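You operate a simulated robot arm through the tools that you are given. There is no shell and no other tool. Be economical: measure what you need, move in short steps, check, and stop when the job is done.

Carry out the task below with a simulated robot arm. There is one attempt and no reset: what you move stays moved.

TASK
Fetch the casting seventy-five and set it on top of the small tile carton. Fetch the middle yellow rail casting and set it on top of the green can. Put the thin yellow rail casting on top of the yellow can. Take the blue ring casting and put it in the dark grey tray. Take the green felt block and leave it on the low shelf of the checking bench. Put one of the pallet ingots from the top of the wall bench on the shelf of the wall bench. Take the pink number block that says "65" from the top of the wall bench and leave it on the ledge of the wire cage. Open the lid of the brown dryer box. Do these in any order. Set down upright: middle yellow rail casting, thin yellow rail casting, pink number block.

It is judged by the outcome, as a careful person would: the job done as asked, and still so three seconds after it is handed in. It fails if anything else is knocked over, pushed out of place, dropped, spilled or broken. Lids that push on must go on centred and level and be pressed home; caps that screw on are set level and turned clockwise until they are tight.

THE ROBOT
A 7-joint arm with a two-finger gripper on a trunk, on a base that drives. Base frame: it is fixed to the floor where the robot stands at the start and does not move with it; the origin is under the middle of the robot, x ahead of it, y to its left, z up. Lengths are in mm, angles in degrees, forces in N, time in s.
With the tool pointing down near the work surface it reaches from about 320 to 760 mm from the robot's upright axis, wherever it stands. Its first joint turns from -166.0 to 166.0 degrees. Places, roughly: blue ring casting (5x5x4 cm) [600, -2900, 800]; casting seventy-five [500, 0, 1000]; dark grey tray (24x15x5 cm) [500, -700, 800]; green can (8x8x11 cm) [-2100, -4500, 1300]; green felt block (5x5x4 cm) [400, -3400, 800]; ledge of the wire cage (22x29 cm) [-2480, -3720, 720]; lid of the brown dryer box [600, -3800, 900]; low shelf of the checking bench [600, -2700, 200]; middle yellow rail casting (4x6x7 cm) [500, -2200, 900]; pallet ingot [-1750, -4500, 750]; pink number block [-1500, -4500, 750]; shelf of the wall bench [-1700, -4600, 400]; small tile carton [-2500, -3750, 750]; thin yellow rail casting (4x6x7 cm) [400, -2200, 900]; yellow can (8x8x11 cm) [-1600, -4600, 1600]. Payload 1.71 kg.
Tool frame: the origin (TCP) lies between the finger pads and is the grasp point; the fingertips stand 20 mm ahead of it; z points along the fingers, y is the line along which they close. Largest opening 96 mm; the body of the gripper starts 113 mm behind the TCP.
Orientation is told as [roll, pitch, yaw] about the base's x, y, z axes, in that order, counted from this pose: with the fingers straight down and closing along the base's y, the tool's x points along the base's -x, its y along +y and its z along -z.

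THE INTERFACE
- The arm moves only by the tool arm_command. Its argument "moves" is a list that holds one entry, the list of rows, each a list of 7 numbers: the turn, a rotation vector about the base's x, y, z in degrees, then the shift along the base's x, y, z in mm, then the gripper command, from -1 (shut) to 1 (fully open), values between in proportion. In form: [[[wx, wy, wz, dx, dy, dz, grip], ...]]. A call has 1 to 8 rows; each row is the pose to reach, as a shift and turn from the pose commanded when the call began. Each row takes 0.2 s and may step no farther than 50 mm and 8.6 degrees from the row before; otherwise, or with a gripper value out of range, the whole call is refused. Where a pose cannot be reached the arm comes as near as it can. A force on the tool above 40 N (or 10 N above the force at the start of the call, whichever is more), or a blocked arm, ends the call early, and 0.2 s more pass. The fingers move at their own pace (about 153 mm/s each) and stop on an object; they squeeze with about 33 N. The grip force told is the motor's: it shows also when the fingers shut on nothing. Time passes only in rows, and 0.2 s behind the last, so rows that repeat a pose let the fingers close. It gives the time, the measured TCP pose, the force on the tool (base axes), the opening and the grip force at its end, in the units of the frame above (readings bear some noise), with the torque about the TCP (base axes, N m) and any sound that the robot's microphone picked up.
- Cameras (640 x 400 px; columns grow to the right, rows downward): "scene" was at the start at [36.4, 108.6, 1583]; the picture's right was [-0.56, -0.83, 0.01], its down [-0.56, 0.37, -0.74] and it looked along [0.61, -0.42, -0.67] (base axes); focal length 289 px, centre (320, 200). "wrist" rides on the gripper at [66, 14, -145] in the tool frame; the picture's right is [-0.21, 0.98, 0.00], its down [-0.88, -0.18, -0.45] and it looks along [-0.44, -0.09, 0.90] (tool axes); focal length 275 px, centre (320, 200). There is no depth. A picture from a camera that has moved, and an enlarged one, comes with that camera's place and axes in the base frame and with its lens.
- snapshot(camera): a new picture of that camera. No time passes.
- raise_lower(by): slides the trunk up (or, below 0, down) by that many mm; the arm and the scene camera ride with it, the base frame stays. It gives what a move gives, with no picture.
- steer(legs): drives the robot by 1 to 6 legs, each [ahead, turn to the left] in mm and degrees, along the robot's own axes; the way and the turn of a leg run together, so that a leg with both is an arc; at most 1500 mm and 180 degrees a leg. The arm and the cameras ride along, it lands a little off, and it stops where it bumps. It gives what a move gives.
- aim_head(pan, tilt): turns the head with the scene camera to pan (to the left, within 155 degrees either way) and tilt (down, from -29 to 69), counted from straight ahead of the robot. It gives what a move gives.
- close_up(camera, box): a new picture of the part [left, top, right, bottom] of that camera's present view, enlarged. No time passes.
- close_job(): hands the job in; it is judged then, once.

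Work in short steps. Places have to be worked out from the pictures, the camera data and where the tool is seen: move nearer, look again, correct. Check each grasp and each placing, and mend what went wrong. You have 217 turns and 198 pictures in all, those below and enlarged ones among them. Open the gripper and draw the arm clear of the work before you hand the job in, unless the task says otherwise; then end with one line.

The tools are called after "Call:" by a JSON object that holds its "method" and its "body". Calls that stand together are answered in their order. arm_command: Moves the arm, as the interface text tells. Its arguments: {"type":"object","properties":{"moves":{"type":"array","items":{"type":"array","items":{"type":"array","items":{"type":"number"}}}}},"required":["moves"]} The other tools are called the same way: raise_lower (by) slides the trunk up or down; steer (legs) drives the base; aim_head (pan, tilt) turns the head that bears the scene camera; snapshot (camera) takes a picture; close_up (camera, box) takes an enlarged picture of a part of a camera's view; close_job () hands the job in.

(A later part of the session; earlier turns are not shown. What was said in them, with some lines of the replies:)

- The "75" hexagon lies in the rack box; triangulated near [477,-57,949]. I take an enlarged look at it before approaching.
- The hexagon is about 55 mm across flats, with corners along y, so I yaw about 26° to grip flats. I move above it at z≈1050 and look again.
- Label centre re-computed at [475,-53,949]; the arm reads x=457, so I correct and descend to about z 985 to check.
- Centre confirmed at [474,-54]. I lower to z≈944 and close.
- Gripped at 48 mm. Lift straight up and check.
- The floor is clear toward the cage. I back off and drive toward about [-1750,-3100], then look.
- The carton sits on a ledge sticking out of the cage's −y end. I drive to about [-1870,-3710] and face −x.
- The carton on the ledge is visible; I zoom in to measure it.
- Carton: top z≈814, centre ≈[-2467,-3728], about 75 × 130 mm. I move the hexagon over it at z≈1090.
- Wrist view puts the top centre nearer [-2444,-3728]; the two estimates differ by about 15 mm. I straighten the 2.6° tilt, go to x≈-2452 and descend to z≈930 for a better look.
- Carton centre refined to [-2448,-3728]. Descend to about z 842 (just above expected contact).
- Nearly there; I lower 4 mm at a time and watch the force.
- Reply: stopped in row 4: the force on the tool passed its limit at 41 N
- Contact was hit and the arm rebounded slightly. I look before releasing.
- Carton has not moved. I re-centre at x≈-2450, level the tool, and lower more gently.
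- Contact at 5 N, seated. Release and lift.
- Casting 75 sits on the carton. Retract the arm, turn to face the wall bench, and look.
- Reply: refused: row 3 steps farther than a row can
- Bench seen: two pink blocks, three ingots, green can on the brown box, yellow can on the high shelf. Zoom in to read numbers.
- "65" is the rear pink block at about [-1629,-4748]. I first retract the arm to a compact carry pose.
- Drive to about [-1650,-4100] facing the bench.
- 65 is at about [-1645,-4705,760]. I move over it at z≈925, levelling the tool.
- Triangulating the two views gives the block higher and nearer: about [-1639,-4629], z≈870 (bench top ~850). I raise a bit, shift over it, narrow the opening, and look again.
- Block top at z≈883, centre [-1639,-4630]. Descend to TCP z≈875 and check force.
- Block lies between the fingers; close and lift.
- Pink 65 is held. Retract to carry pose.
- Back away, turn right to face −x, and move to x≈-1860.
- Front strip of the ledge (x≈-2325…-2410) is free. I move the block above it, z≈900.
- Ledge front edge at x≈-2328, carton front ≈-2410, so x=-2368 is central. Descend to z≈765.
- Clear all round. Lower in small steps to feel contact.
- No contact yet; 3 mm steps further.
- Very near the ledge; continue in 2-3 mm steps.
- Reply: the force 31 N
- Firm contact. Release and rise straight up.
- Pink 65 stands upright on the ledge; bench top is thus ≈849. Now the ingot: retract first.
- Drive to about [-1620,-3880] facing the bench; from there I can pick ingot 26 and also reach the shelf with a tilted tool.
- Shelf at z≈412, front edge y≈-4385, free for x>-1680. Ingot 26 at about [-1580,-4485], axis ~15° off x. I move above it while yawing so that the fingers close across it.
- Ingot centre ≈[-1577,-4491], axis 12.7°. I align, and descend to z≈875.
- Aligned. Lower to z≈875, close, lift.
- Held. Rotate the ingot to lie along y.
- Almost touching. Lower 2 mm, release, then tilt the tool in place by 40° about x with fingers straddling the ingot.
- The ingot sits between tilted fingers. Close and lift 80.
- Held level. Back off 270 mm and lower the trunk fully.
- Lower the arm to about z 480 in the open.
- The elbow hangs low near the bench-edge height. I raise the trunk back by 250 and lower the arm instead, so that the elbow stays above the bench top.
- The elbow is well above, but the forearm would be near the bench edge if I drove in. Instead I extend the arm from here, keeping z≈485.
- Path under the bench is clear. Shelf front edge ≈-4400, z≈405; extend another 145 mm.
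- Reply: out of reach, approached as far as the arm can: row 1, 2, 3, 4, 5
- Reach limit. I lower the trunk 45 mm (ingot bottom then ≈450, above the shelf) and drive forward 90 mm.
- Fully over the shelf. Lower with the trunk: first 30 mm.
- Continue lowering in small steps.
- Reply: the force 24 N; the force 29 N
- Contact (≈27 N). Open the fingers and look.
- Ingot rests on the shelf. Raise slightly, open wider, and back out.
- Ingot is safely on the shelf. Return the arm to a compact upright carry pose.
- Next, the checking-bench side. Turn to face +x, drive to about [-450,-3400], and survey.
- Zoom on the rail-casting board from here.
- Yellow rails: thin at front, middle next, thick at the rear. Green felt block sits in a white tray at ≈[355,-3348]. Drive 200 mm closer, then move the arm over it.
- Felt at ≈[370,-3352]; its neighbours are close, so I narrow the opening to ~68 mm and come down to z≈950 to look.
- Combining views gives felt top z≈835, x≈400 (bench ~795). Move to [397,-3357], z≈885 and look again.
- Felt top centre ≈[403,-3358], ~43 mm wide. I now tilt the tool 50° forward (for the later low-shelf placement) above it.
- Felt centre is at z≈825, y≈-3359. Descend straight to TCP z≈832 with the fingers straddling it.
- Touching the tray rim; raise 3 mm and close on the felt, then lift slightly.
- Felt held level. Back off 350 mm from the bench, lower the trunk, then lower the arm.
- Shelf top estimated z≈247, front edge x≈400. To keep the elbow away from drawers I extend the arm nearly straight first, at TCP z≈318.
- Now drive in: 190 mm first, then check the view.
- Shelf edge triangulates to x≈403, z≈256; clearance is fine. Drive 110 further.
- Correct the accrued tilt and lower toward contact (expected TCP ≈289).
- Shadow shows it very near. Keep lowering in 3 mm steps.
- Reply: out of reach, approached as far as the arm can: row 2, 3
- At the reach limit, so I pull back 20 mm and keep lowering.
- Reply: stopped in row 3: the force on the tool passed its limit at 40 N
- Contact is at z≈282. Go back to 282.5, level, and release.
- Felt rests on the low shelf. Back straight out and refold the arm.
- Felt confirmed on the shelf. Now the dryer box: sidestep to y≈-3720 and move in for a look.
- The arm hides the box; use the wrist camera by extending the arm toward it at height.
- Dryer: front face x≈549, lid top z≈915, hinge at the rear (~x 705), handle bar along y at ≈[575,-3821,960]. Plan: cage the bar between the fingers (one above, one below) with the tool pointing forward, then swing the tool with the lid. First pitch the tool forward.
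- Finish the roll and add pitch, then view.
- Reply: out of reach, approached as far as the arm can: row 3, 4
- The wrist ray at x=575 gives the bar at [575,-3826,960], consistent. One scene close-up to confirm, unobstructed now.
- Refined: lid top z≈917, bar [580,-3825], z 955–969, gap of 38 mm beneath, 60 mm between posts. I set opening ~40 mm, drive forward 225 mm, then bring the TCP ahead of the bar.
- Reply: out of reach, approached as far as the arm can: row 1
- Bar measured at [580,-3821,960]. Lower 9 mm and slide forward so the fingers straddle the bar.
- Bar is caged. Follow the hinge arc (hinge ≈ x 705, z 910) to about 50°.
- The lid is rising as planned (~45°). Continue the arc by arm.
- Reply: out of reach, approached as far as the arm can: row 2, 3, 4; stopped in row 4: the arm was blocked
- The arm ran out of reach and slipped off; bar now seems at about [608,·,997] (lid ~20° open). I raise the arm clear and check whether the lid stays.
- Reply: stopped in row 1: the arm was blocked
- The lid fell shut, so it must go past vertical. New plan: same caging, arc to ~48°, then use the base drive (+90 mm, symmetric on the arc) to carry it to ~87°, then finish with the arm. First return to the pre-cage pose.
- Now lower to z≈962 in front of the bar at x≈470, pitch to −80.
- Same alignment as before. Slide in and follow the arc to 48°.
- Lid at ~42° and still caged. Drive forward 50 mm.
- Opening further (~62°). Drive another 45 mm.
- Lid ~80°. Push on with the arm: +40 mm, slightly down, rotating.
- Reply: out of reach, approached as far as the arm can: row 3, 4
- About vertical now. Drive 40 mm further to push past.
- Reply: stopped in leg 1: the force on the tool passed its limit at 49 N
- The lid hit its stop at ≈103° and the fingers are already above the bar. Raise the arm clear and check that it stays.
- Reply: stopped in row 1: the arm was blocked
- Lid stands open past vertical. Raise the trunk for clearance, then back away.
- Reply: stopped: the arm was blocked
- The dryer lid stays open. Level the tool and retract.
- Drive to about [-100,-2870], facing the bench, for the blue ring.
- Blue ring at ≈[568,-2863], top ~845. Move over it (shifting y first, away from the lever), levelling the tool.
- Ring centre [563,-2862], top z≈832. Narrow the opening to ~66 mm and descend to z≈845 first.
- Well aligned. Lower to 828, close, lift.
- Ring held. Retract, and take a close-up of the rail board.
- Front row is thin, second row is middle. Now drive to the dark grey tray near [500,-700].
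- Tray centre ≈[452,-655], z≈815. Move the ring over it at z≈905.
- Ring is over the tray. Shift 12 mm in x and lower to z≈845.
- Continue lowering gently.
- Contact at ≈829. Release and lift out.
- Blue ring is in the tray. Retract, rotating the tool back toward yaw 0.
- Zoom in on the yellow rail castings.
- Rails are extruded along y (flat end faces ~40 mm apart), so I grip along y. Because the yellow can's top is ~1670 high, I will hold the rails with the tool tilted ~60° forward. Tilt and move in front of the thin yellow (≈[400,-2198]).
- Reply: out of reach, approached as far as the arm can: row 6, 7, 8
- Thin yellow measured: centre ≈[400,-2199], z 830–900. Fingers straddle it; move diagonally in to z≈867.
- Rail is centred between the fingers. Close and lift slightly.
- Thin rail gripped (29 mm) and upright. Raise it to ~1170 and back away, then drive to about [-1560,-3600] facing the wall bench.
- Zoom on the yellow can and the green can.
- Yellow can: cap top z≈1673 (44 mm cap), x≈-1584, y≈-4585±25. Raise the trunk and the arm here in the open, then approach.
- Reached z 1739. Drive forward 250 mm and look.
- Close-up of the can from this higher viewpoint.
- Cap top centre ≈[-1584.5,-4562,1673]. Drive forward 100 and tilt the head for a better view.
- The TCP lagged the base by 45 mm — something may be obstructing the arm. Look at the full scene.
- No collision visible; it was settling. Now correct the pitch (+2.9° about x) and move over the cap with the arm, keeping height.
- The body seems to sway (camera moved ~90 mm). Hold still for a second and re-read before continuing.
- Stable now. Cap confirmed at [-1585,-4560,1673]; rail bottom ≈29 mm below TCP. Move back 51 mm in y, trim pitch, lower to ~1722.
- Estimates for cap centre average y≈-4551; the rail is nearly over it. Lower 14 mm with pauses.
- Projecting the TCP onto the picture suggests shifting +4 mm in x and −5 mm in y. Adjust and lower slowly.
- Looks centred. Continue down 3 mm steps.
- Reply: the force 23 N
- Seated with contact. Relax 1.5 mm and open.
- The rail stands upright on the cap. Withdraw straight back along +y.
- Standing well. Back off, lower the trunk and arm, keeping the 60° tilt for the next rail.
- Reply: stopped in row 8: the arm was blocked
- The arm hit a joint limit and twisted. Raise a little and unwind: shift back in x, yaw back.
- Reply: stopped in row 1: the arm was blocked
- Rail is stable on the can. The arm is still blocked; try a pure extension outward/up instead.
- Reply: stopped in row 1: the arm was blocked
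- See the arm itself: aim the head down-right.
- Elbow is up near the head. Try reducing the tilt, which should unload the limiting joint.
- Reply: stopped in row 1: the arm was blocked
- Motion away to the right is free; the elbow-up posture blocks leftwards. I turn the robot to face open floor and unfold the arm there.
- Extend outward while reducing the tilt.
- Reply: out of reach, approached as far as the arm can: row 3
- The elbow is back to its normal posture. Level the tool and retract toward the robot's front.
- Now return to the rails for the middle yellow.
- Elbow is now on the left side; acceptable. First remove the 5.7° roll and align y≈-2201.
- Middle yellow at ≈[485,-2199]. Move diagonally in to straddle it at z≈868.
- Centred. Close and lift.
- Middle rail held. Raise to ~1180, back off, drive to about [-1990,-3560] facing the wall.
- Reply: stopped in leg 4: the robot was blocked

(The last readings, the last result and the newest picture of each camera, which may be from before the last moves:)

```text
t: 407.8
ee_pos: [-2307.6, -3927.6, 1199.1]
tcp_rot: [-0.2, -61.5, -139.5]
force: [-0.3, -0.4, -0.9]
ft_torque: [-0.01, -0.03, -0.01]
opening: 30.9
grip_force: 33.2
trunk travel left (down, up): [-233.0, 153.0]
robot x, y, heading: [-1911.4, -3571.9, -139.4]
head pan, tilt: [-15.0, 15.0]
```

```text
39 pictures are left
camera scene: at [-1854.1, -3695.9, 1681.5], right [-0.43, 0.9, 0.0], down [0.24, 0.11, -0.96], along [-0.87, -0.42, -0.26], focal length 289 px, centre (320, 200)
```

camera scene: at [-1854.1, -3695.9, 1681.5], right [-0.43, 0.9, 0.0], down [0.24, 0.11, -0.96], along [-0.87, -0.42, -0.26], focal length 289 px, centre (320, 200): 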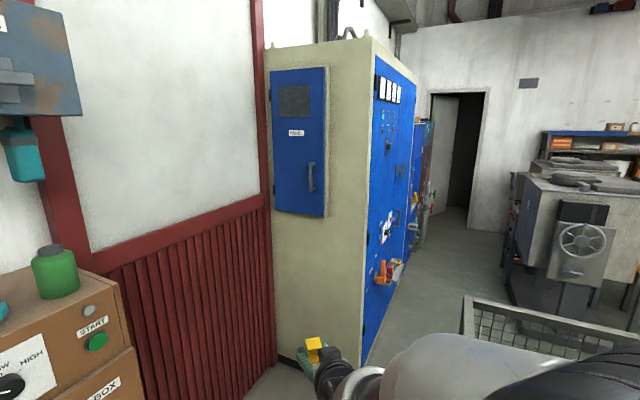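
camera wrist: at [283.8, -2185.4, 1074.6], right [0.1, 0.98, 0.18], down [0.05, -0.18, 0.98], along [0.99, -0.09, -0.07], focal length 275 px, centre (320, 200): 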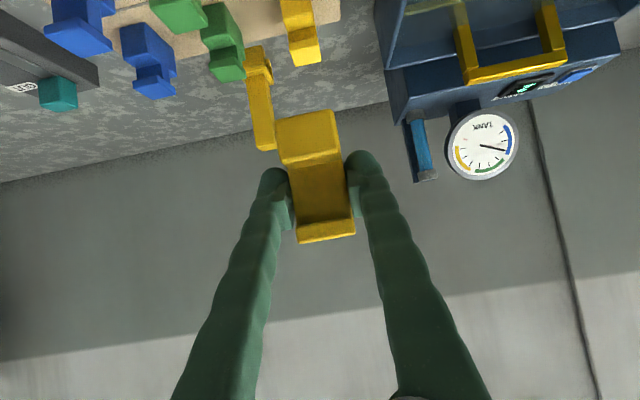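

The base was blocked—check whether it touched the cage and whether the ledge items are undisturbed.

Call:
{"method": "aim_head", "body": {"pan": -25, "tilt": 50}}

Call:
{"method": "snapshot", "body": {"camera": "scene"}}

```text
t: 408.8
ee_pos: [-2317.2, -3937.9, 1192.4]
tcp_rot: [-0.3, -60.7, -139.3]
force: [-0.1, -0.8, -0.9]
ft_torque: [0.03, -0.05, 0.01]
opening: 31.1
grip_force: 33.1
trunk travel left (down, up): [-233.0, 153.0]
robot x, y, heading: [-1914.6, -3573.0, -139.3]
head pan, tilt: [-25.0, 50.0]
```

```text
38 pictures are left
camera scene: at [-1858.3, -3689.2, 1627.6], right [-0.27, 0.96, 0.01], down [0.74, 0.21, -0.63], along [-0.61, -0.16, -0.77], focal length 289 px, centre (320, 200)
```

scene: 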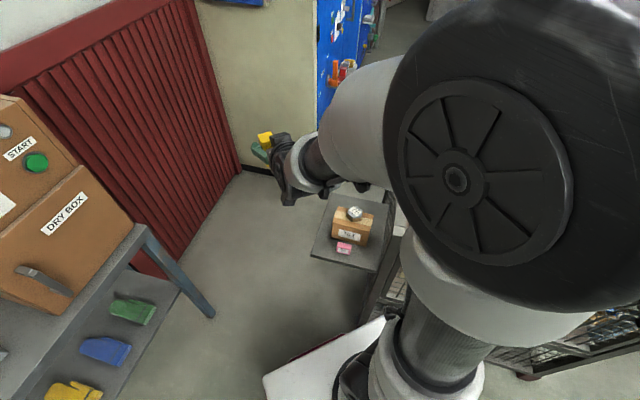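

Only the base corner touched the cage; items are unmoved. Back off and take a diagonal approach: stand near [-1850,-3900], heading about −116° toward the green can.

Call:
{"method": "steer", "body": {"legs": [[-160, 0], [0, 42.5], [400, 0], [0, -19]]}}

Call:
{"method": "aim_head", "body": {"pan": 0, "tilt": 18}}

Call:
{"method": "snapshot", "body": {"camera": "scene"}}

```text
t: 414.8
ee_pos: [-1890.6, -4363.7, 1202.7]
tcp_rot: [0.0, -61.9, -97.0]
force: [-1.1, 0.3, -2.5]
ft_torque: [-0.02, 0.01, -0.01]
opening: 29.8
grip_force: 32.9
trunk travel left (down, up): [-233.0, 153.0]
robot x, y, heading: [-1836.6, -3859.3, -97.2]
head pan, tilt: [-25.0, 50.0]
stopped in leg 3: the force on the tool passed its limit at 108 N (the readings are from after the stop); the commanded pose is now the measured one
```

```text
t: 415.8
ee_pos: [-1889.1, -4365.5, 1202.4]
tcp_rot: [-0.1, -61.9, -96.9]
force: [-1.2, -0.5, -1.4]
ft_torque: [0.0, -0.01, 0.03]
opening: 29.6
grip_force: 32.8
trunk travel left (down, up): [-233.0, 153.0]
robot x, y, heading: [-1837.5, -3858.5, -97.2]
head pan, tilt: [0.0, 18.0]
```

```text
37 pictures are left
camera scene: at [-1689.8, -3939.0, 1675.9], right [-0.99, 0.13, 0.0], down [0.04, 0.32, -0.95], along [-0.12, -0.94, -0.33], focal length 289 px, centre (320, 200)
```

scene: 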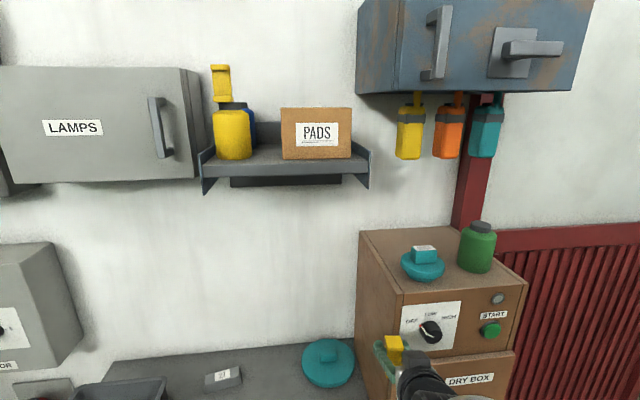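

The rail bumped the dry box front — I should have raised first. Back off 100 mm and inspect the box, teal pot, and rail.

Call:
{"method": "steer", "body": {"legs": [[-120, 0]]}}

Call:
{"method": "close_up", "body": {"camera": "scene", "box": [330, 190, 560, 390]}}

Call:
{"method": "snapshot", "body": {"camera": "wrist"}}

```text
t: 417.1
ee_pos: [-1874.8, -4250.1, 1200.6]
tcp_rot: [-0.1, -61.5, -97.0]
force: [0.7, 1.0, -2.0]
ft_torque: [0.0, 0.01, -0.03]
opening: 29.5
grip_force: 33.2
trunk travel left (down, up): [-233.0, 153.0]
robot x, y, heading: [-1818.3, -3739.9, -97.5]
head pan, tilt: [0.0, 18.0]
```

```text
2.00 times, centred on (445, 290) of scene
camera zoom: at [-1669.6, -3780.8, 1677.0], right [-0.99, 0.13, 0.0], down [0.04, 0.3, -0.95], along [-0.12, -0.95, -0.3], focal length 578 px, centre (70, 20)
```

zoom: 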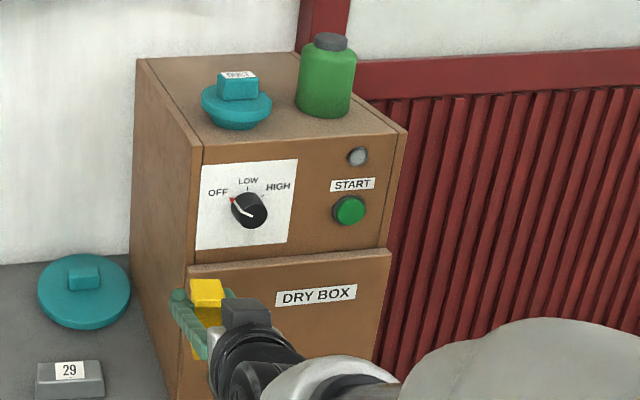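

```text
35 pictures are left
camera wrist: at [-1840.7, -4093.9, 1211.9], right [0.96, -0.22, 0.18], down [-0.18, 0.0, 0.98], along [-0.21, -0.98, -0.04], focal length 275 px, centre (320, 200)
```

wrist: 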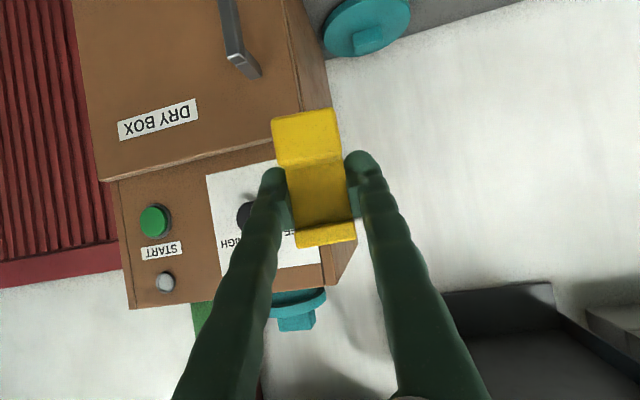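

Box, knob and rail look unchanged. Green cap top ≈[-2118,-4500±20,1413]. Raise trunk and arm here first, then turn toward the can.

Call:
{"method": "raise_lower", "body": {"by": 150}}

Call:
{"method": "arm_command", "body": {"moves": [[[0, 0, 0, 0, 0, 40, -1], [0, 0, 0, 0, 0, 80, -1], [0, 0, 0, 0, 0, 120, -1], [0, 0, 0, 0, 0, 140, -1], [0, 0, 0, 0, 0, 140, -1]]]}}

Call:
{"method": "steer", "body": {"legs": [[0, -14]]}}

Call:
{"method": "aim_head", "body": {"pan": 0, "tilt": 25}}

Call:
{"method": "snapshot", "body": {"camera": "scene"}}

```text
t: 418.8
ee_pos: [-1876.6, -4261.8, 1345.6]
tcp_rot: [0.0, -61.1, -97.1]
force: [0.1, 1.1, -2.0]
ft_torque: [-0.04, 0.01, 0.0]
opening: 29.5
grip_force: 32.7
trunk travel left (down, up): [-383.0, 3.0]
robot x, y, heading: [-1821.8, -3737.9, -97.3]
head pan, tilt: [0.0, 18.0]
```

```text
t: 420.0
ee_pos: [-1875.0, -4267.5, 1485.1]
tcp_rot: [0.1, -61.0, -97.2]
force: [-0.3, -0.6, -2.0]
ft_torque: [0.01, -0.01, 0.05]
opening: 29.4
grip_force: 33.3
trunk travel left (down, up): [-383.0, 3.0]
robot x, y, heading: [-1819.2, -3741.2, -97.6]
head pan, tilt: [0.0, 18.0]
```

```text
t: 421.4
ee_pos: [-2001.3, -4231.4, 1486.8]
tcp_rot: [0.1, -61.2, -111.4]
force: [0.0, 0.1, -1.4]
ft_torque: [0.04, -0.01, 0.0]
opening: 29.4
grip_force: 33.1
trunk travel left (down, up): [-383.0, 3.0]
robot x, y, heading: [-1818.9, -3738.4, -111.4]
head pan, tilt: [0.0, 18.0]
```

```text
t: 422.1
ee_pos: [-1993.7, -4215.8, 1492.8]
tcp_rot: [0.0, -61.9, -111.5]
force: [-0.1, 0.8, -1.0]
ft_torque: [-0.01, 0.01, -0.03]
opening: 29.7
grip_force: 32.9
trunk travel left (down, up): [-383.0, 3.0]
robot x, y, heading: [-1817.8, -3746.6, -111.4]
head pan, tilt: [0.0, 25.0]
```

```text
34 pictures are left
camera scene: at [-1696.5, -3849.0, 1815.0], right [-0.93, 0.37, 0.0], down [0.16, 0.4, -0.9], along [-0.33, -0.84, -0.43], focal length 289 px, centre (320, 200)
```

scene: 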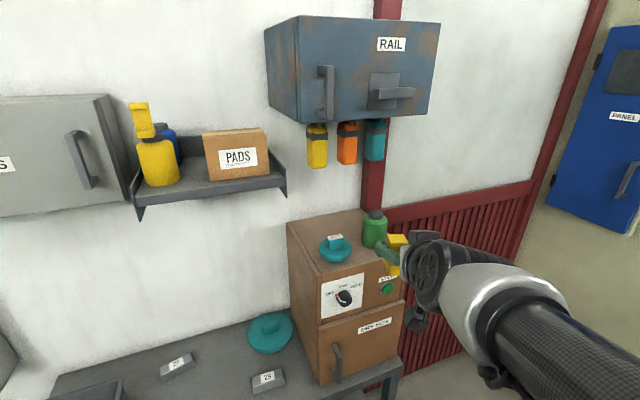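

Zoom on the green can.

Call:
{"method": "close_up", "body": {"camera": "scene", "box": [320, 190, 430, 290]}}

```text
4.00 times, centred on (375, 240) of scene
camera zoom: at [-1696.5, -3849.0, 1815.0], right [-0.93, 0.37, 0.0], down [0.16, 0.4, -0.9], along [-0.33, -0.84, -0.43], focal length 1156 px, centre (100, 40)
```

zoom: 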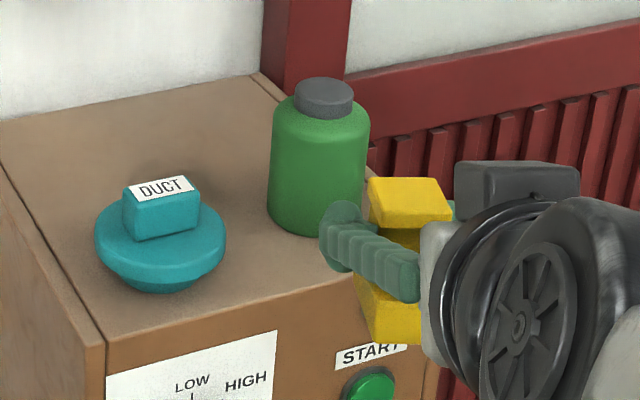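

Cap centre ≈[-2123,-4488,1412]. Drive forward 220 mm (rail bottom is ~50 mm above the cap level).

Call:
{"method": "steer", "body": {"legs": [[220, 0]]}}

Call:
{"method": "arm_command", "body": {"moves": [[[0, 0, 0, 0, 0, 0, -1], [0, 0, 0, 0, 0, 0, -1], [0, 0, 0, 0, 0, 0, -1], [0, 0, 0, 0, 0, 0, -1], [0, 0, 0, 0, 0, 0, -1], [0, 0, 0, 0, 0, 0, -1]]]}}

Call:
{"method": "close_up", "body": {"camera": "scene", "box": [300, 180, 460, 320]}}

Call:
{"method": "snapshot", "body": {"camera": "wrist"}}

```text
t: 423.8
ee_pos: [-2068.2, -4403.4, 1498.0]
tcp_rot: [0.1, -62.6, -111.4]
force: [-0.5, -1.2, -1.2]
ft_torque: [0.05, -0.02, -0.03]
opening: 29.3
grip_force: 33.0
trunk travel left (down, up): [-383.0, 3.0]
robot x, y, heading: [-1900.6, -3945.3, -111.5]
head pan, tilt: [0.0, 25.0]
```

```text
t: 425.2
ee_pos: [-2069.5, -4412.5, 1495.0]
tcp_rot: [0.1, -62.3, -111.3]
force: [-0.7, -0.1, 0.0]
ft_torque: [0.06, 0.01, 0.0]
opening: 29.1
grip_force: 33.0
trunk travel left (down, up): [-383.0, 3.0]
robot x, y, heading: [-1899.9, -3945.1, -111.3]
head pan, tilt: [0.0, 25.0]
```

```text
2.86 times, centred on (380, 250) of scene
camera zoom: at [-1770.1, -4035.7, 1815.4], right [-0.93, 0.37, 0.0], down [0.16, 0.39, -0.91], along [-0.33, -0.84, -0.42], focal length 826 px, centre (149, 57)
```

zoom: 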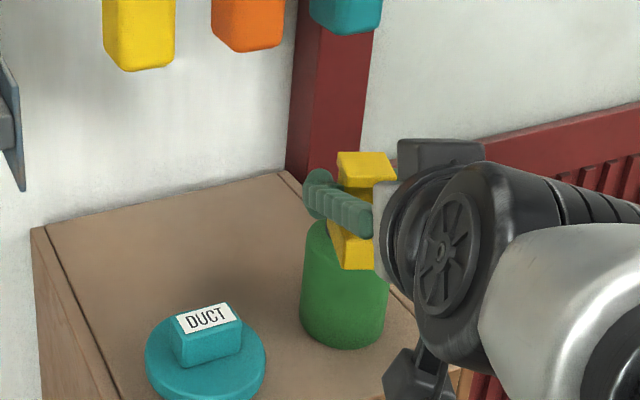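

```text
31 pictures are left
camera wrist: at [-1999.5, -4268.3, 1505.5], right [0.88, -0.44, 0.18], down [-0.18, 0.05, 0.98], along [-0.45, -0.89, -0.03], focal length 275 px, centre (320, 200)
```

wrist: 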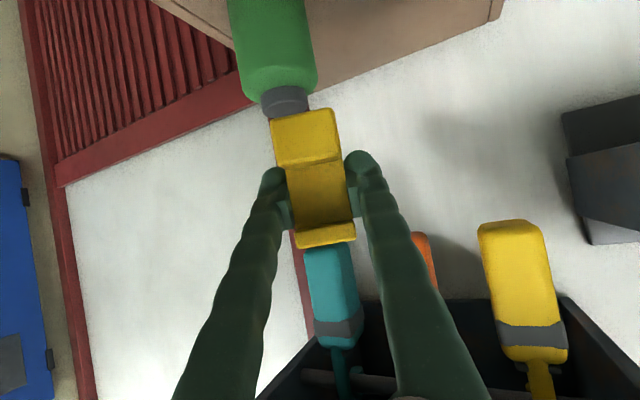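

Both views agree: cap centre ≈[-2125,-4488,1412]. Move over it with the arm, trimming pitch, z→1470.

Call:
{"method": "arm_command", "body": {"moves": [[[0.7, -0.3, 0, -14, -19, -5, -1], [1.4, -0.6, 0, -28, -38, -10, -1], [2.1, -0.8, 0, -42, -57, -17, -1], [2.1, -0.8, 0, -55, -75, -25, -1], [2.1, -0.8, 0, -55, -75, -25, -1], [2.1, -0.8, 0, -55, -75, -25, -1], [2.1, -0.8, 0, -55, -75, -25, -1]]]}}

Call:
{"method": "arm_command", "body": {"moves": [[[0, 0, 0, 0, 0, 0, -1], [0, 0, 0, 0, 0, 0, -1], [0, 0, 0, 0, 0, 0, -1], [0, 0, 0, 0, 0, 0, -1]]]}}

Call:
{"method": "close_up", "body": {"camera": "scene", "box": [320, 200, 440, 320]}}

Call:
{"method": "snapshot", "body": {"camera": "wrist"}}

```text
t: 426.8
ee_pos: [-2125.3, -4487.8, 1473.1]
tcp_rot: [0.0, -59.9, -111.2]
force: [-0.5, -0.8, -1.6]
ft_torque: [0.06, -0.04, 0.0]
opening: 29.6
grip_force: 33.3
trunk travel left (down, up): [-383.0, 3.0]
robot x, y, heading: [-1903.5, -3947.0, -111.5]
head pan, tilt: [0.0, 25.0]
```

```text
t: 427.8
ee_pos: [-2126.5, -4492.5, 1468.6]
tcp_rot: [-0.1, -59.8, -111.3]
force: [0.4, -0.3, -1.9]
ft_torque: [-0.01, -0.05, 0.03]
opening: 29.3
grip_force: 33.5
trunk travel left (down, up): [-383.0, 3.0]
robot x, y, heading: [-1904.2, -3947.0, -111.6]
head pan, tilt: [0.0, 25.0]
```

```text
3.33 times, centred on (380, 260) of scene
camera zoom: at [-1772.9, -4042.5, 1815.3], right [-0.93, 0.37, 0.0], down [0.16, 0.4, -0.9], along [-0.33, -0.84, -0.43], focal length 963 px, centre (120, 0)
```

zoom: 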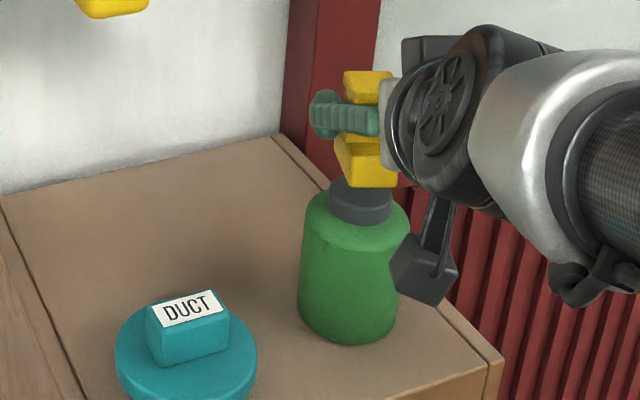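

```text
29 pictures are left
camera wrist: at [-2056.9, -4349.4, 1485.7], right [0.87, -0.45, 0.18], down [-0.19, 0.01, 0.98], along [-0.45, -0.89, -0.07], focal length 275 px, centre (320, 200)
```

wrist: 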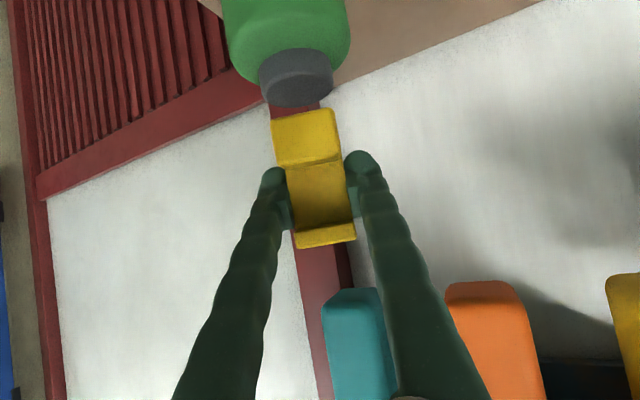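

Wrist view refines the cap centre to ≈[-2126,-4484]. Adjust +8 in y and lower to ~1453.

Call:
{"method": "arm_command", "body": {"moves": [[[0, 0, 0, 0, 8, -5, -1], [0, 0, 0, 0, 8, -10, -1], [0, 0, 0, 0, 8, -15, -1], [0, 0, 0, 0, 8, -15, -1], [0, 0, 0, 0, 8, -15, -1], [0, 0, 0, 0, 8, -15, -1]]]}}

Call:
{"method": "close_up", "body": {"camera": "scene", "box": [340, 210, 420, 290]}}

Call:
{"method": "snapshot", "body": {"camera": "wrist"}}

```text
t: 429.2
ee_pos: [-2131.6, -4490.9, 1450.5]
tcp_rot: [0.0, -59.4, -111.2]
force: [-0.2, -0.3, -2.8]
ft_torque: [0.0, 0.0, -0.01]
opening: 29.4
grip_force: 33.5
trunk travel left (down, up): [-383.0, 3.0]
robot x, y, heading: [-1907.4, -3947.1, -111.6]
head pan, tilt: [0.0, 25.0]
```

```text
5.00 times, centred on (380, 250) of scene
camera zoom: at [-1780.8, -4062.5, 1814.6], right [-0.93, 0.37, 0.0], down [0.16, 0.41, -0.9], along [-0.33, -0.84, -0.44], focal length 1445 px, centre (20, -50)
```

zoom: 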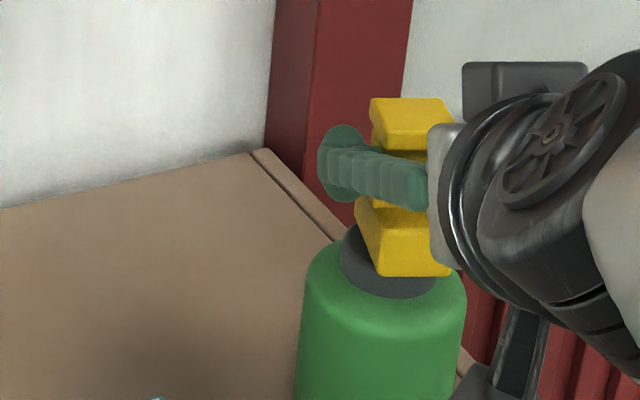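

```text
27 pictures are left
camera wrist: at [-2060.9, -4348.5, 1467.2], right [0.87, -0.45, 0.18], down [-0.19, 0.01, 0.98], along [-0.44, -0.89, -0.08], focal length 275 px, centre (320, 200)
```

wrist: 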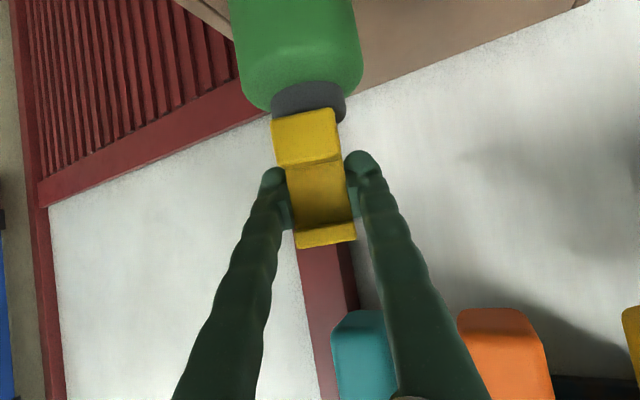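

Nearly centred; shift ≈(+3,−1) mm, trim pitch, and lower in small steps.

Call:
{"method": "arm_command", "body": {"moves": [[[-0.5, 0.2, 0, 3, -1, 0, -1], [-0.5, 0.2, 0, 3, -1, -2, -1], [-0.5, 0.2, 0, 3, -1, -2, -1], [-0.5, 0.2, 0, 3, -1, -2, -1]]]}}

Call:
{"method": "arm_command", "body": {"moves": [[[0, 0, 0, 0, 0, -2, -1], [0, 0, 0, 0, 0, -3, -1], [0, 0, 0, 0, 0, -3, -1], [0, 0, 0, 0, 0, -3, -1]]]}}

```text
t: 430.2
ee_pos: [-2128.6, -4490.3, 1450.2]
tcp_rot: [0.0, -60.3, -111.2]
force: [-1.3, -1.8, 8.9]
ft_torque: [-0.25, 0.12, 0.02]
opening: 29.3
grip_force: 33.6
trunk travel left (down, up): [-383.0, 3.0]
robot x, y, heading: [-1900.4, -3943.3, -111.4]
head pan, tilt: [0.0, 25.0]
```

```text
t: 431.2
ee_pos: [-2128.1, -4489.9, 1449.3]
tcp_rot: [0.0, -60.6, -111.2]
force: [-0.7, -3.7, 30.5]
ft_torque: [-0.75, 0.27, -0.02]
opening: 29.7
grip_force: 32.6
trunk travel left (down, up): [-383.0, 3.0]
robot x, y, heading: [-1899.4, -3944.3, -111.5]
head pan, tilt: [0.0, 25.0]
```

Contact at ≈1450, loaded toward the far edge — the rail may be slightly pitched in the grip. Look closely before releasing.

Call:
{"method": "close_up", "body": {"camera": "scene", "box": [350, 220, 410, 280]}}

Call:
{"method": "close_up", "body": {"camera": "wrist", "box": [240, 60, 380, 260]}}

```text
6.67 times, centred on (380, 250) of scene
camera zoom: at [-1778.9, -4058.0, 1814.9], right [-0.93, 0.37, 0.0], down [0.16, 0.41, -0.9], along [-0.33, -0.84, -0.44], focal length 1926 px, centre (-80, -133)
```

zoom: 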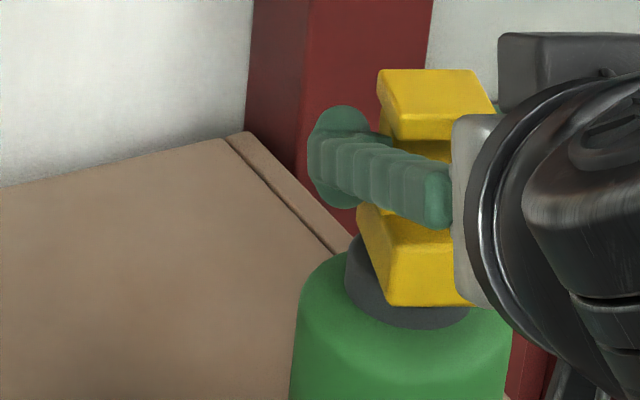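

```text
2.00 times, centred on (310, 160) of wrist
camera zoom: at [-2057.6, -4347.0, 1462.8], right [0.88, -0.45, 0.18], down [-0.19, 0.03, 0.98], along [-0.45, -0.89, -0.06], focal length 551 px, centre (340, 280)
```

zoom: 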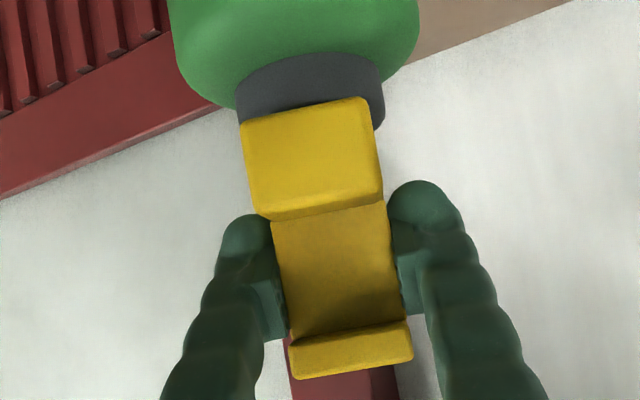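

Alignment is good; I lift slightly, shift back 4 mm along the approach, add a 1° pitch trim, and re-seat.

Call:
{"method": "arm_command", "body": {"moves": [[[0, 0, 0, 0, 0, 8, -1], [-0.9, 0.4, 0, 1.5, 4, 8, -1], [-0.9, 0.4, 0, 1.5, 4, 8, -1], [-0.9, 0.4, 0, 1.5, 4, 4, -1], [-0.9, 0.4, 0, 1.5, 4, 2, -1], [-0.9, 0.4, 0, 1.5, 4, 2, -1], [-0.9, 0.4, 0, 1.5, 4, 2, -1]]]}}

```text
t: 432.8
ee_pos: [-2127.7, -4487.1, 1448.5]
tcp_rot: [-0.2, -61.6, -111.1]
force: [1.9, -3.9, 31.4]
ft_torque: [-0.76, 0.08, 0.11]
opening: 29.6
grip_force: 32.5
trunk travel left (down, up): [-383.0, 3.0]
robot x, y, heading: [-1900.0, -3947.1, -111.4]
head pan, tilt: [0.0, 25.0]
```

Still far-edge loading; trim another −2° pitch while relieving force.

Call:
{"method": "arm_command", "body": {"moves": [[[-0.9, 0.4, 0, 0, 0, 4, -1], [-1.9, 0.7, 0, 0, 0, 4, -1], [-1.9, 0.7, 0, 0, 0, 3, -1], [-1.9, 0.7, 0, 0, 0, 2, -1], [-1.9, 0.7, 0, 0, 0, 2, -1]]]}}

Call:
{"method": "close_up", "body": {"camera": "wrist", "box": [240, 60, 380, 260]}}

```text
t: 434.0
ee_pos: [-2131.7, -4493.3, 1448.1]
tcp_rot: [-0.3, -63.7, -110.9]
force: [5.4, 0.5, 27.4]
ft_torque: [-0.36, -0.02, 0.01]
opening: 29.4
grip_force: 33.5
trunk travel left (down, up): [-383.0, 3.0]
robot x, y, heading: [-1900.6, -3944.9, -111.5]
head pan, tilt: [0.0, 25.0]
```

```text
2.00 times, centred on (310, 160) of wrist
camera zoom: at [-2060.7, -4349.4, 1452.9], right [0.88, -0.44, 0.18], down [-0.17, 0.07, 0.98], along [-0.44, -0.9, -0.01], focal length 551 px, centre (340, 280)
```

zoom: 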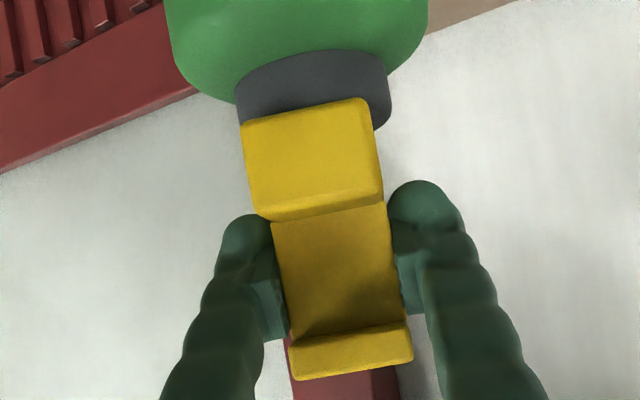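

Loading is now nearly central, so the rail is flat. Shift back ≈7 mm toward the cap centre and re-seat.

Call:
{"method": "arm_command", "body": {"moves": [[[0, 0, 0, 0, 0, 7, -1], [0, 0, 0, 3, 7, 7, -1], [0, 0, 0, 3, 7, 7, -1], [0, 0, 0, 3, 7, 4, -1], [0, 0, 0, 3, 7, 2, -1], [0, 0, 0, 3, 7, 2, -1], [0, 0, 0, 3, 7, 2, -1]]]}}

Call:
{"method": "close_up", "body": {"camera": "scene", "box": [350, 220, 410, 280]}}

```text
t: 435.6
ee_pos: [-2129.7, -4483.0, 1448.4]
tcp_rot: [-0.3, -63.5, -110.9]
force: [-0.4, -0.3, 1.8]
ft_torque: [-0.13, -0.01, -0.01]
opening: 29.6
grip_force: 33.2
trunk travel left (down, up): [-383.0, 3.0]
robot x, y, heading: [-1900.4, -3946.5, -111.5]
head pan, tilt: [0.0, 25.0]
```

```text
6.67 times, centred on (380, 250) of scene
camera zoom: at [-1779.9, -4060.4, 1814.7], right [-0.93, 0.37, 0.0], down [0.16, 0.41, -0.9], along [-0.33, -0.84, -0.44], focal length 1926 px, centre (-80, -133)
```

zoom: 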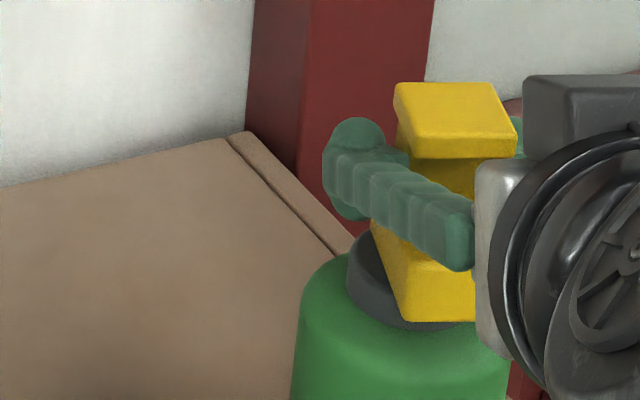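

Projection check shows the cap centre is nearer [-2129,-4491], so the previous spot was better. Shift forward ~7 mm again and re-seat lightly.

Call:
{"method": "arm_command", "body": {"moves": [[[0, 0, 0, 0, 0, 4, -1], [0, 0, 0, -1, -7, 4, -1], [0, 0, 0, -1, -7, 4, -1], [0, 0, 0, -1, -7, 1, -1], [0, 0, 0, -1, -7, -1, -1], [0, 0, 0, -1, -7, -1, -1], [0, 0, 0, -1, -7, -1, -1]]]}}

Call:
{"method": "close_up", "body": {"camera": "scene", "box": [350, 220, 410, 280]}}

```text
t: 437.2
ee_pos: [-2132.8, -4492.4, 1448.7]
tcp_rot: [-0.2, -63.7, -111.1]
force: [0.9, -1.8, 12.2]
ft_torque: [-0.23, 0.01, 0.05]
opening: 29.8
grip_force: 33.0
trunk travel left (down, up): [-383.0, 3.0]
robot x, y, heading: [-1900.0, -3943.7, -111.7]
head pan, tilt: [0.0, 25.0]
```

```text
6.67 times, centred on (380, 250) of scene
camera zoom: at [-1779.2, -4059.4, 1814.8], right [-0.93, 0.37, 0.0], down [0.16, 0.41, -0.9], along [-0.33, -0.84, -0.44], focal length 1926 px, centre (-80, -133)
```

zoom: 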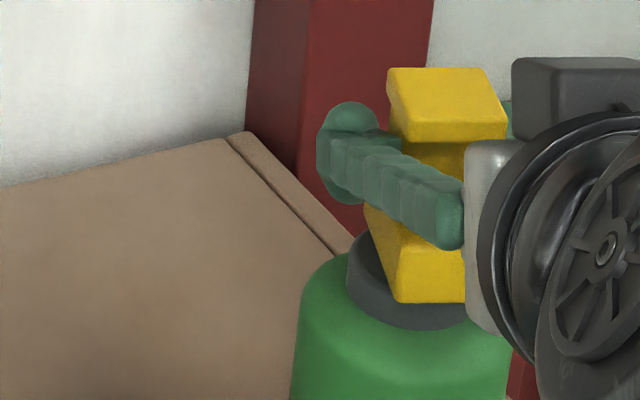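

Centred (TCP projects onto the cap centre) with 12 N load. Open the fingers.

Call:
{"method": "arm_command", "body": {"moves": [[[0, 0, 0, 0, 0, 0, -0.7], [0, 0, 0, 0, 0, 0, -0.4], [0, 0, 0, 0, 0, 0, -0.1], [0, 0, 0, 0, 0, 0, 0.2], [0, 0, 0, 0, 0, 0, 0.35], [0, 0, 0, 0, 0, 0, 0.35]]]}}

Call:
{"method": "snapshot", "body": {"camera": "wrist"}}

Call:
{"method": "close_up", "body": {"camera": "scene", "box": [340, 210, 420, 290]}}

```text
t: 438.6
ee_pos: [-2132.8, -4493.6, 1445.5]
tcp_rot: [-0.1, -63.3, -111.0]
force: [-0.6, -0.4, -0.1]
ft_torque: [0.02, -0.01, 0.04]
opening: 64.7
grip_force: 0.1
trunk travel left (down, up): [-383.0, 3.0]
robot x, y, heading: [-1901.1, -3945.8, -111.6]
head pan, tilt: [0.0, 25.0]
```

```text
21 pictures are left
camera wrist: at [-2062.4, -4348.8, 1452.2], right [0.88, -0.44, 0.18], down [-0.17, 0.07, 0.98], along [-0.44, -0.9, -0.01], focal length 275 px, centre (320, 200)
```

wrist: 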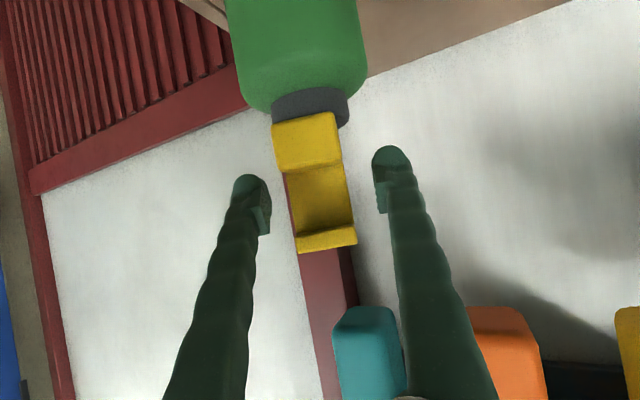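

```text
5.00 times, centred on (380, 250) of scene
camera zoom: at [-1780.0, -4060.5, 1814.7], right [-0.93, 0.37, 0.0], down [0.16, 0.41, -0.9], along [-0.33, -0.84, -0.44], focal length 1445 px, centre (20, -50)
```

zoom: 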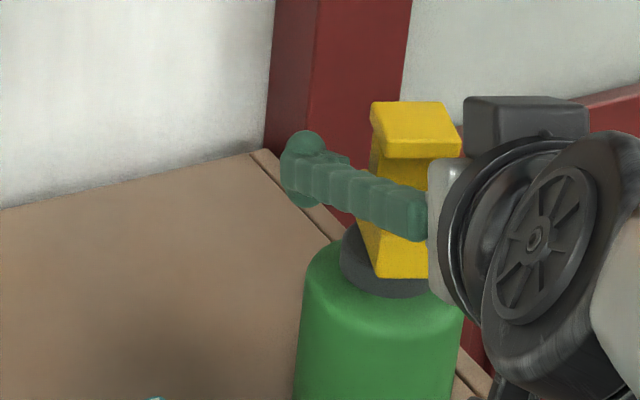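

The rail stands on the green can. Withdraw straight back along the approach line.

Call:
{"method": "arm_command", "body": {"moves": [[[0, 0, 0, 5, 13, 1, 0.5], [0, 0, 0, 12, 31, 3, 0.5], [0, 0, 0, 22, 55, 5, 0.5], [0, 0, 0, 33, 83, 8, 0.5], [0, 0, 0, 46, 116, 10, 0.5]]]}}

Call:
{"method": "steer", "body": {"legs": [[-250, 0]]}}

Call:
{"method": "snapshot", "body": {"camera": "scene"}}

```text
t: 439.8
ee_pos: [-2076.4, -4369.1, 1461.8]
tcp_rot: [0.1, -63.2, -111.2]
force: [0.9, 1.0, -1.2]
ft_torque: [0.0, 0.01, -0.01]
opening: 72.0
grip_force: 0.0
trunk travel left (down, up): [-383.0, 3.0]
robot x, y, heading: [-1903.9, -3946.7, -111.3]
head pan, tilt: [0.0, 25.0]
```

```text
t: 441.7
ee_pos: [-1996.8, -4166.9, 1451.5]
tcp_rot: [0.0, -61.7, -111.0]
force: [-0.7, -2.4, -1.9]
ft_torque: [-0.08, 0.01, -0.01]
opening: 71.9
grip_force: 0.1
trunk travel left (down, up): [-383.0, 3.0]
robot x, y, heading: [-1810.8, -3714.3, -111.6]
head pan, tilt: [0.0, 25.0]
```

```text
19 pictures are left
camera scene: at [-1695.3, -3844.6, 1813.7], right [-0.93, 0.36, 0.0], down [0.16, 0.42, -0.89], along [-0.33, -0.83, -0.45], focal length 289 px, centre (320, 200)
```

scene: 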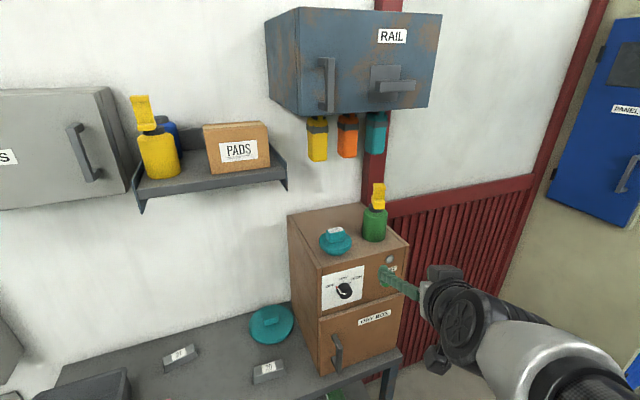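

Both rails are placed. Zoom to verify them, and check the ledge and shelf.

Call:
{"method": "close_up", "body": {"camera": "scene", "box": [110, 80, 410, 270]}}

Call:
{"method": "aim_head", "body": {"pan": -45, "tilt": 45}}

Call:
{"method": "snapshot", "body": {"camera": "scene"}}

```text
2.11 times, centred on (260, 175) of scene
camera zoom: at [-1695.3, -3844.6, 1813.7], right [-0.93, 0.36, 0.0], down [0.16, 0.42, -0.89], along [-0.33, -0.83, -0.45], focal length 608 px, centre (446, 253)
```

zoom: 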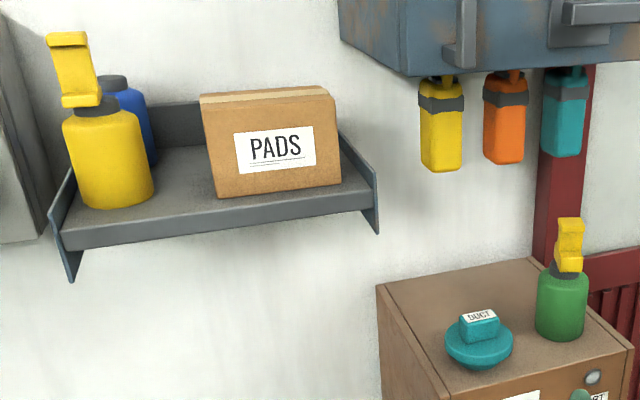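

```text
t: 442.9
ee_pos: [-1981.9, -4128.8, 1462.9]
tcp_rot: [-0.1, -63.5, -111.0]
force: [0.4, 1.1, 0.5]
ft_torque: [-0.05, 0.02, -0.01]
opening: 72.2
grip_force: 0.1
trunk travel left (down, up): [-383.0, 3.0]
robot x, y, heading: [-1811.6, -3712.8, -111.2]
head pan, tilt: [-45.0, 45.0]
```

```text
17 pictures are left
camera scene: at [-1725.7, -3765.9, 1784.8], right [-0.4, 0.92, 0.01], down [0.65, 0.29, -0.7], along [-0.64, -0.28, -0.71], focal length 289 px, centre (320, 200)
```

scene: 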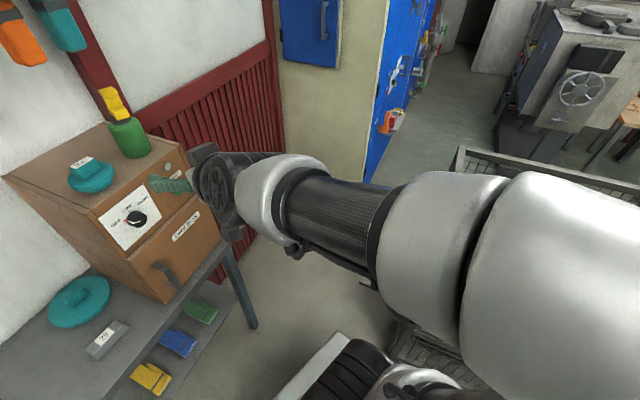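

Rails are upright. Back away a little further and do one last check of the ledge.

Call:
{"method": "steer", "body": {"legs": [[-250, 0]]}}

Call:
{"method": "aim_head", "body": {"pan": -30, "tilt": 35}}

Call:
{"method": "snapshot", "body": {"camera": "scene"}}

Call:
{"method": "aim_head", "body": {"pan": 95, "tilt": 20}}

Call:
{"method": "snapshot", "body": {"camera": "scene"}}

```text
t: 444.8
ee_pos: [-1892.8, -3902.0, 1463.4]
tcp_rot: [-0.2, -63.2, -111.0]
force: [0.4, -0.3, -0.3]
ft_torque: [-0.02, -0.01, -0.03]
opening: 72.2
grip_force: 0.0
trunk travel left (down, up): [-383.0, 3.0]
robot x, y, heading: [-1721.0, -3480.5, -111.4]
head pan, tilt: [-45.0, 45.0]
```

```text
t: 445.5
ee_pos: [-1906.0, -3934.0, 1450.0]
tcp_rot: [-0.2, -61.7, -110.9]
force: [-1.1, -0.3, -1.3]
ft_torque: [-0.04, 0.02, 0.03]
opening: 72.2
grip_force: 0.0
trunk travel left (down, up): [-383.0, 3.0]
robot x, y, heading: [-1719.4, -3484.4, -111.4]
head pan, tilt: [-30.0, 35.0]
```

```text
16 pictures are left
camera scene: at [-1636.2, -3573.4, 1798.8], right [-0.62, 0.78, 0.01], down [0.46, 0.38, -0.81], along [-0.63, -0.5, -0.59], focal length 289 px, centre (320, 200)
```

scene: 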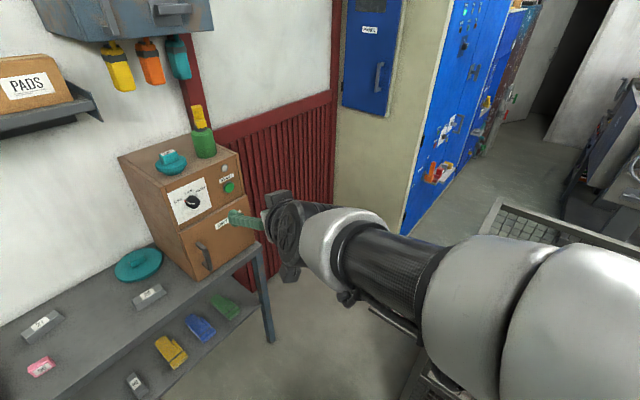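

```text
t: 447.6
ee_pos: [-1898.6, -3915.8, 1456.7]
tcp_rot: [-0.2, -62.5, -111.0]
force: [-0.6, -1.2, -0.3]
ft_torque: [0.0, -0.01, -0.01]
opening: 71.9
grip_force: 0.0
trunk travel left (down, up): [-383.0, 3.0]
robot x, y, heading: [-1717.0, -3480.5, -111.6]
head pan, tilt: [95.0, 20.0]
```

```text
15 pictures are left
camera scene: at [-1465.4, -3513.0, 1823.7], right [-0.28, -0.96, 0.0], down [-0.33, 0.1, -0.94], along [0.9, -0.27, -0.34], focal length 289 px, centre (320, 200)
```

scene: 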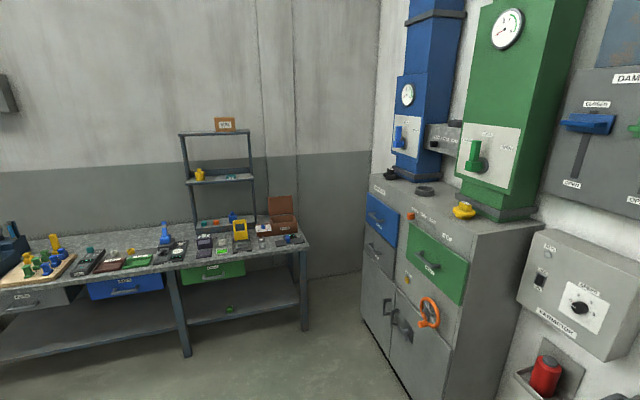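

The dryer lid is still open, the felt block is on the low shelf, the ingot is on the wall-bench shelf and both rails are standing. The gripper is open and clear, so I hand in.

Call:
{"method": "close_job", "body": {}}

```text
The job is handed in.
```

All eight tasks were done and handed in, but I made two contacts along the way: the held middle rail bumped the dry box front (108 N peak), and the robot base touched the wire cage. In the pictures taken afterwards nothing looked moved.
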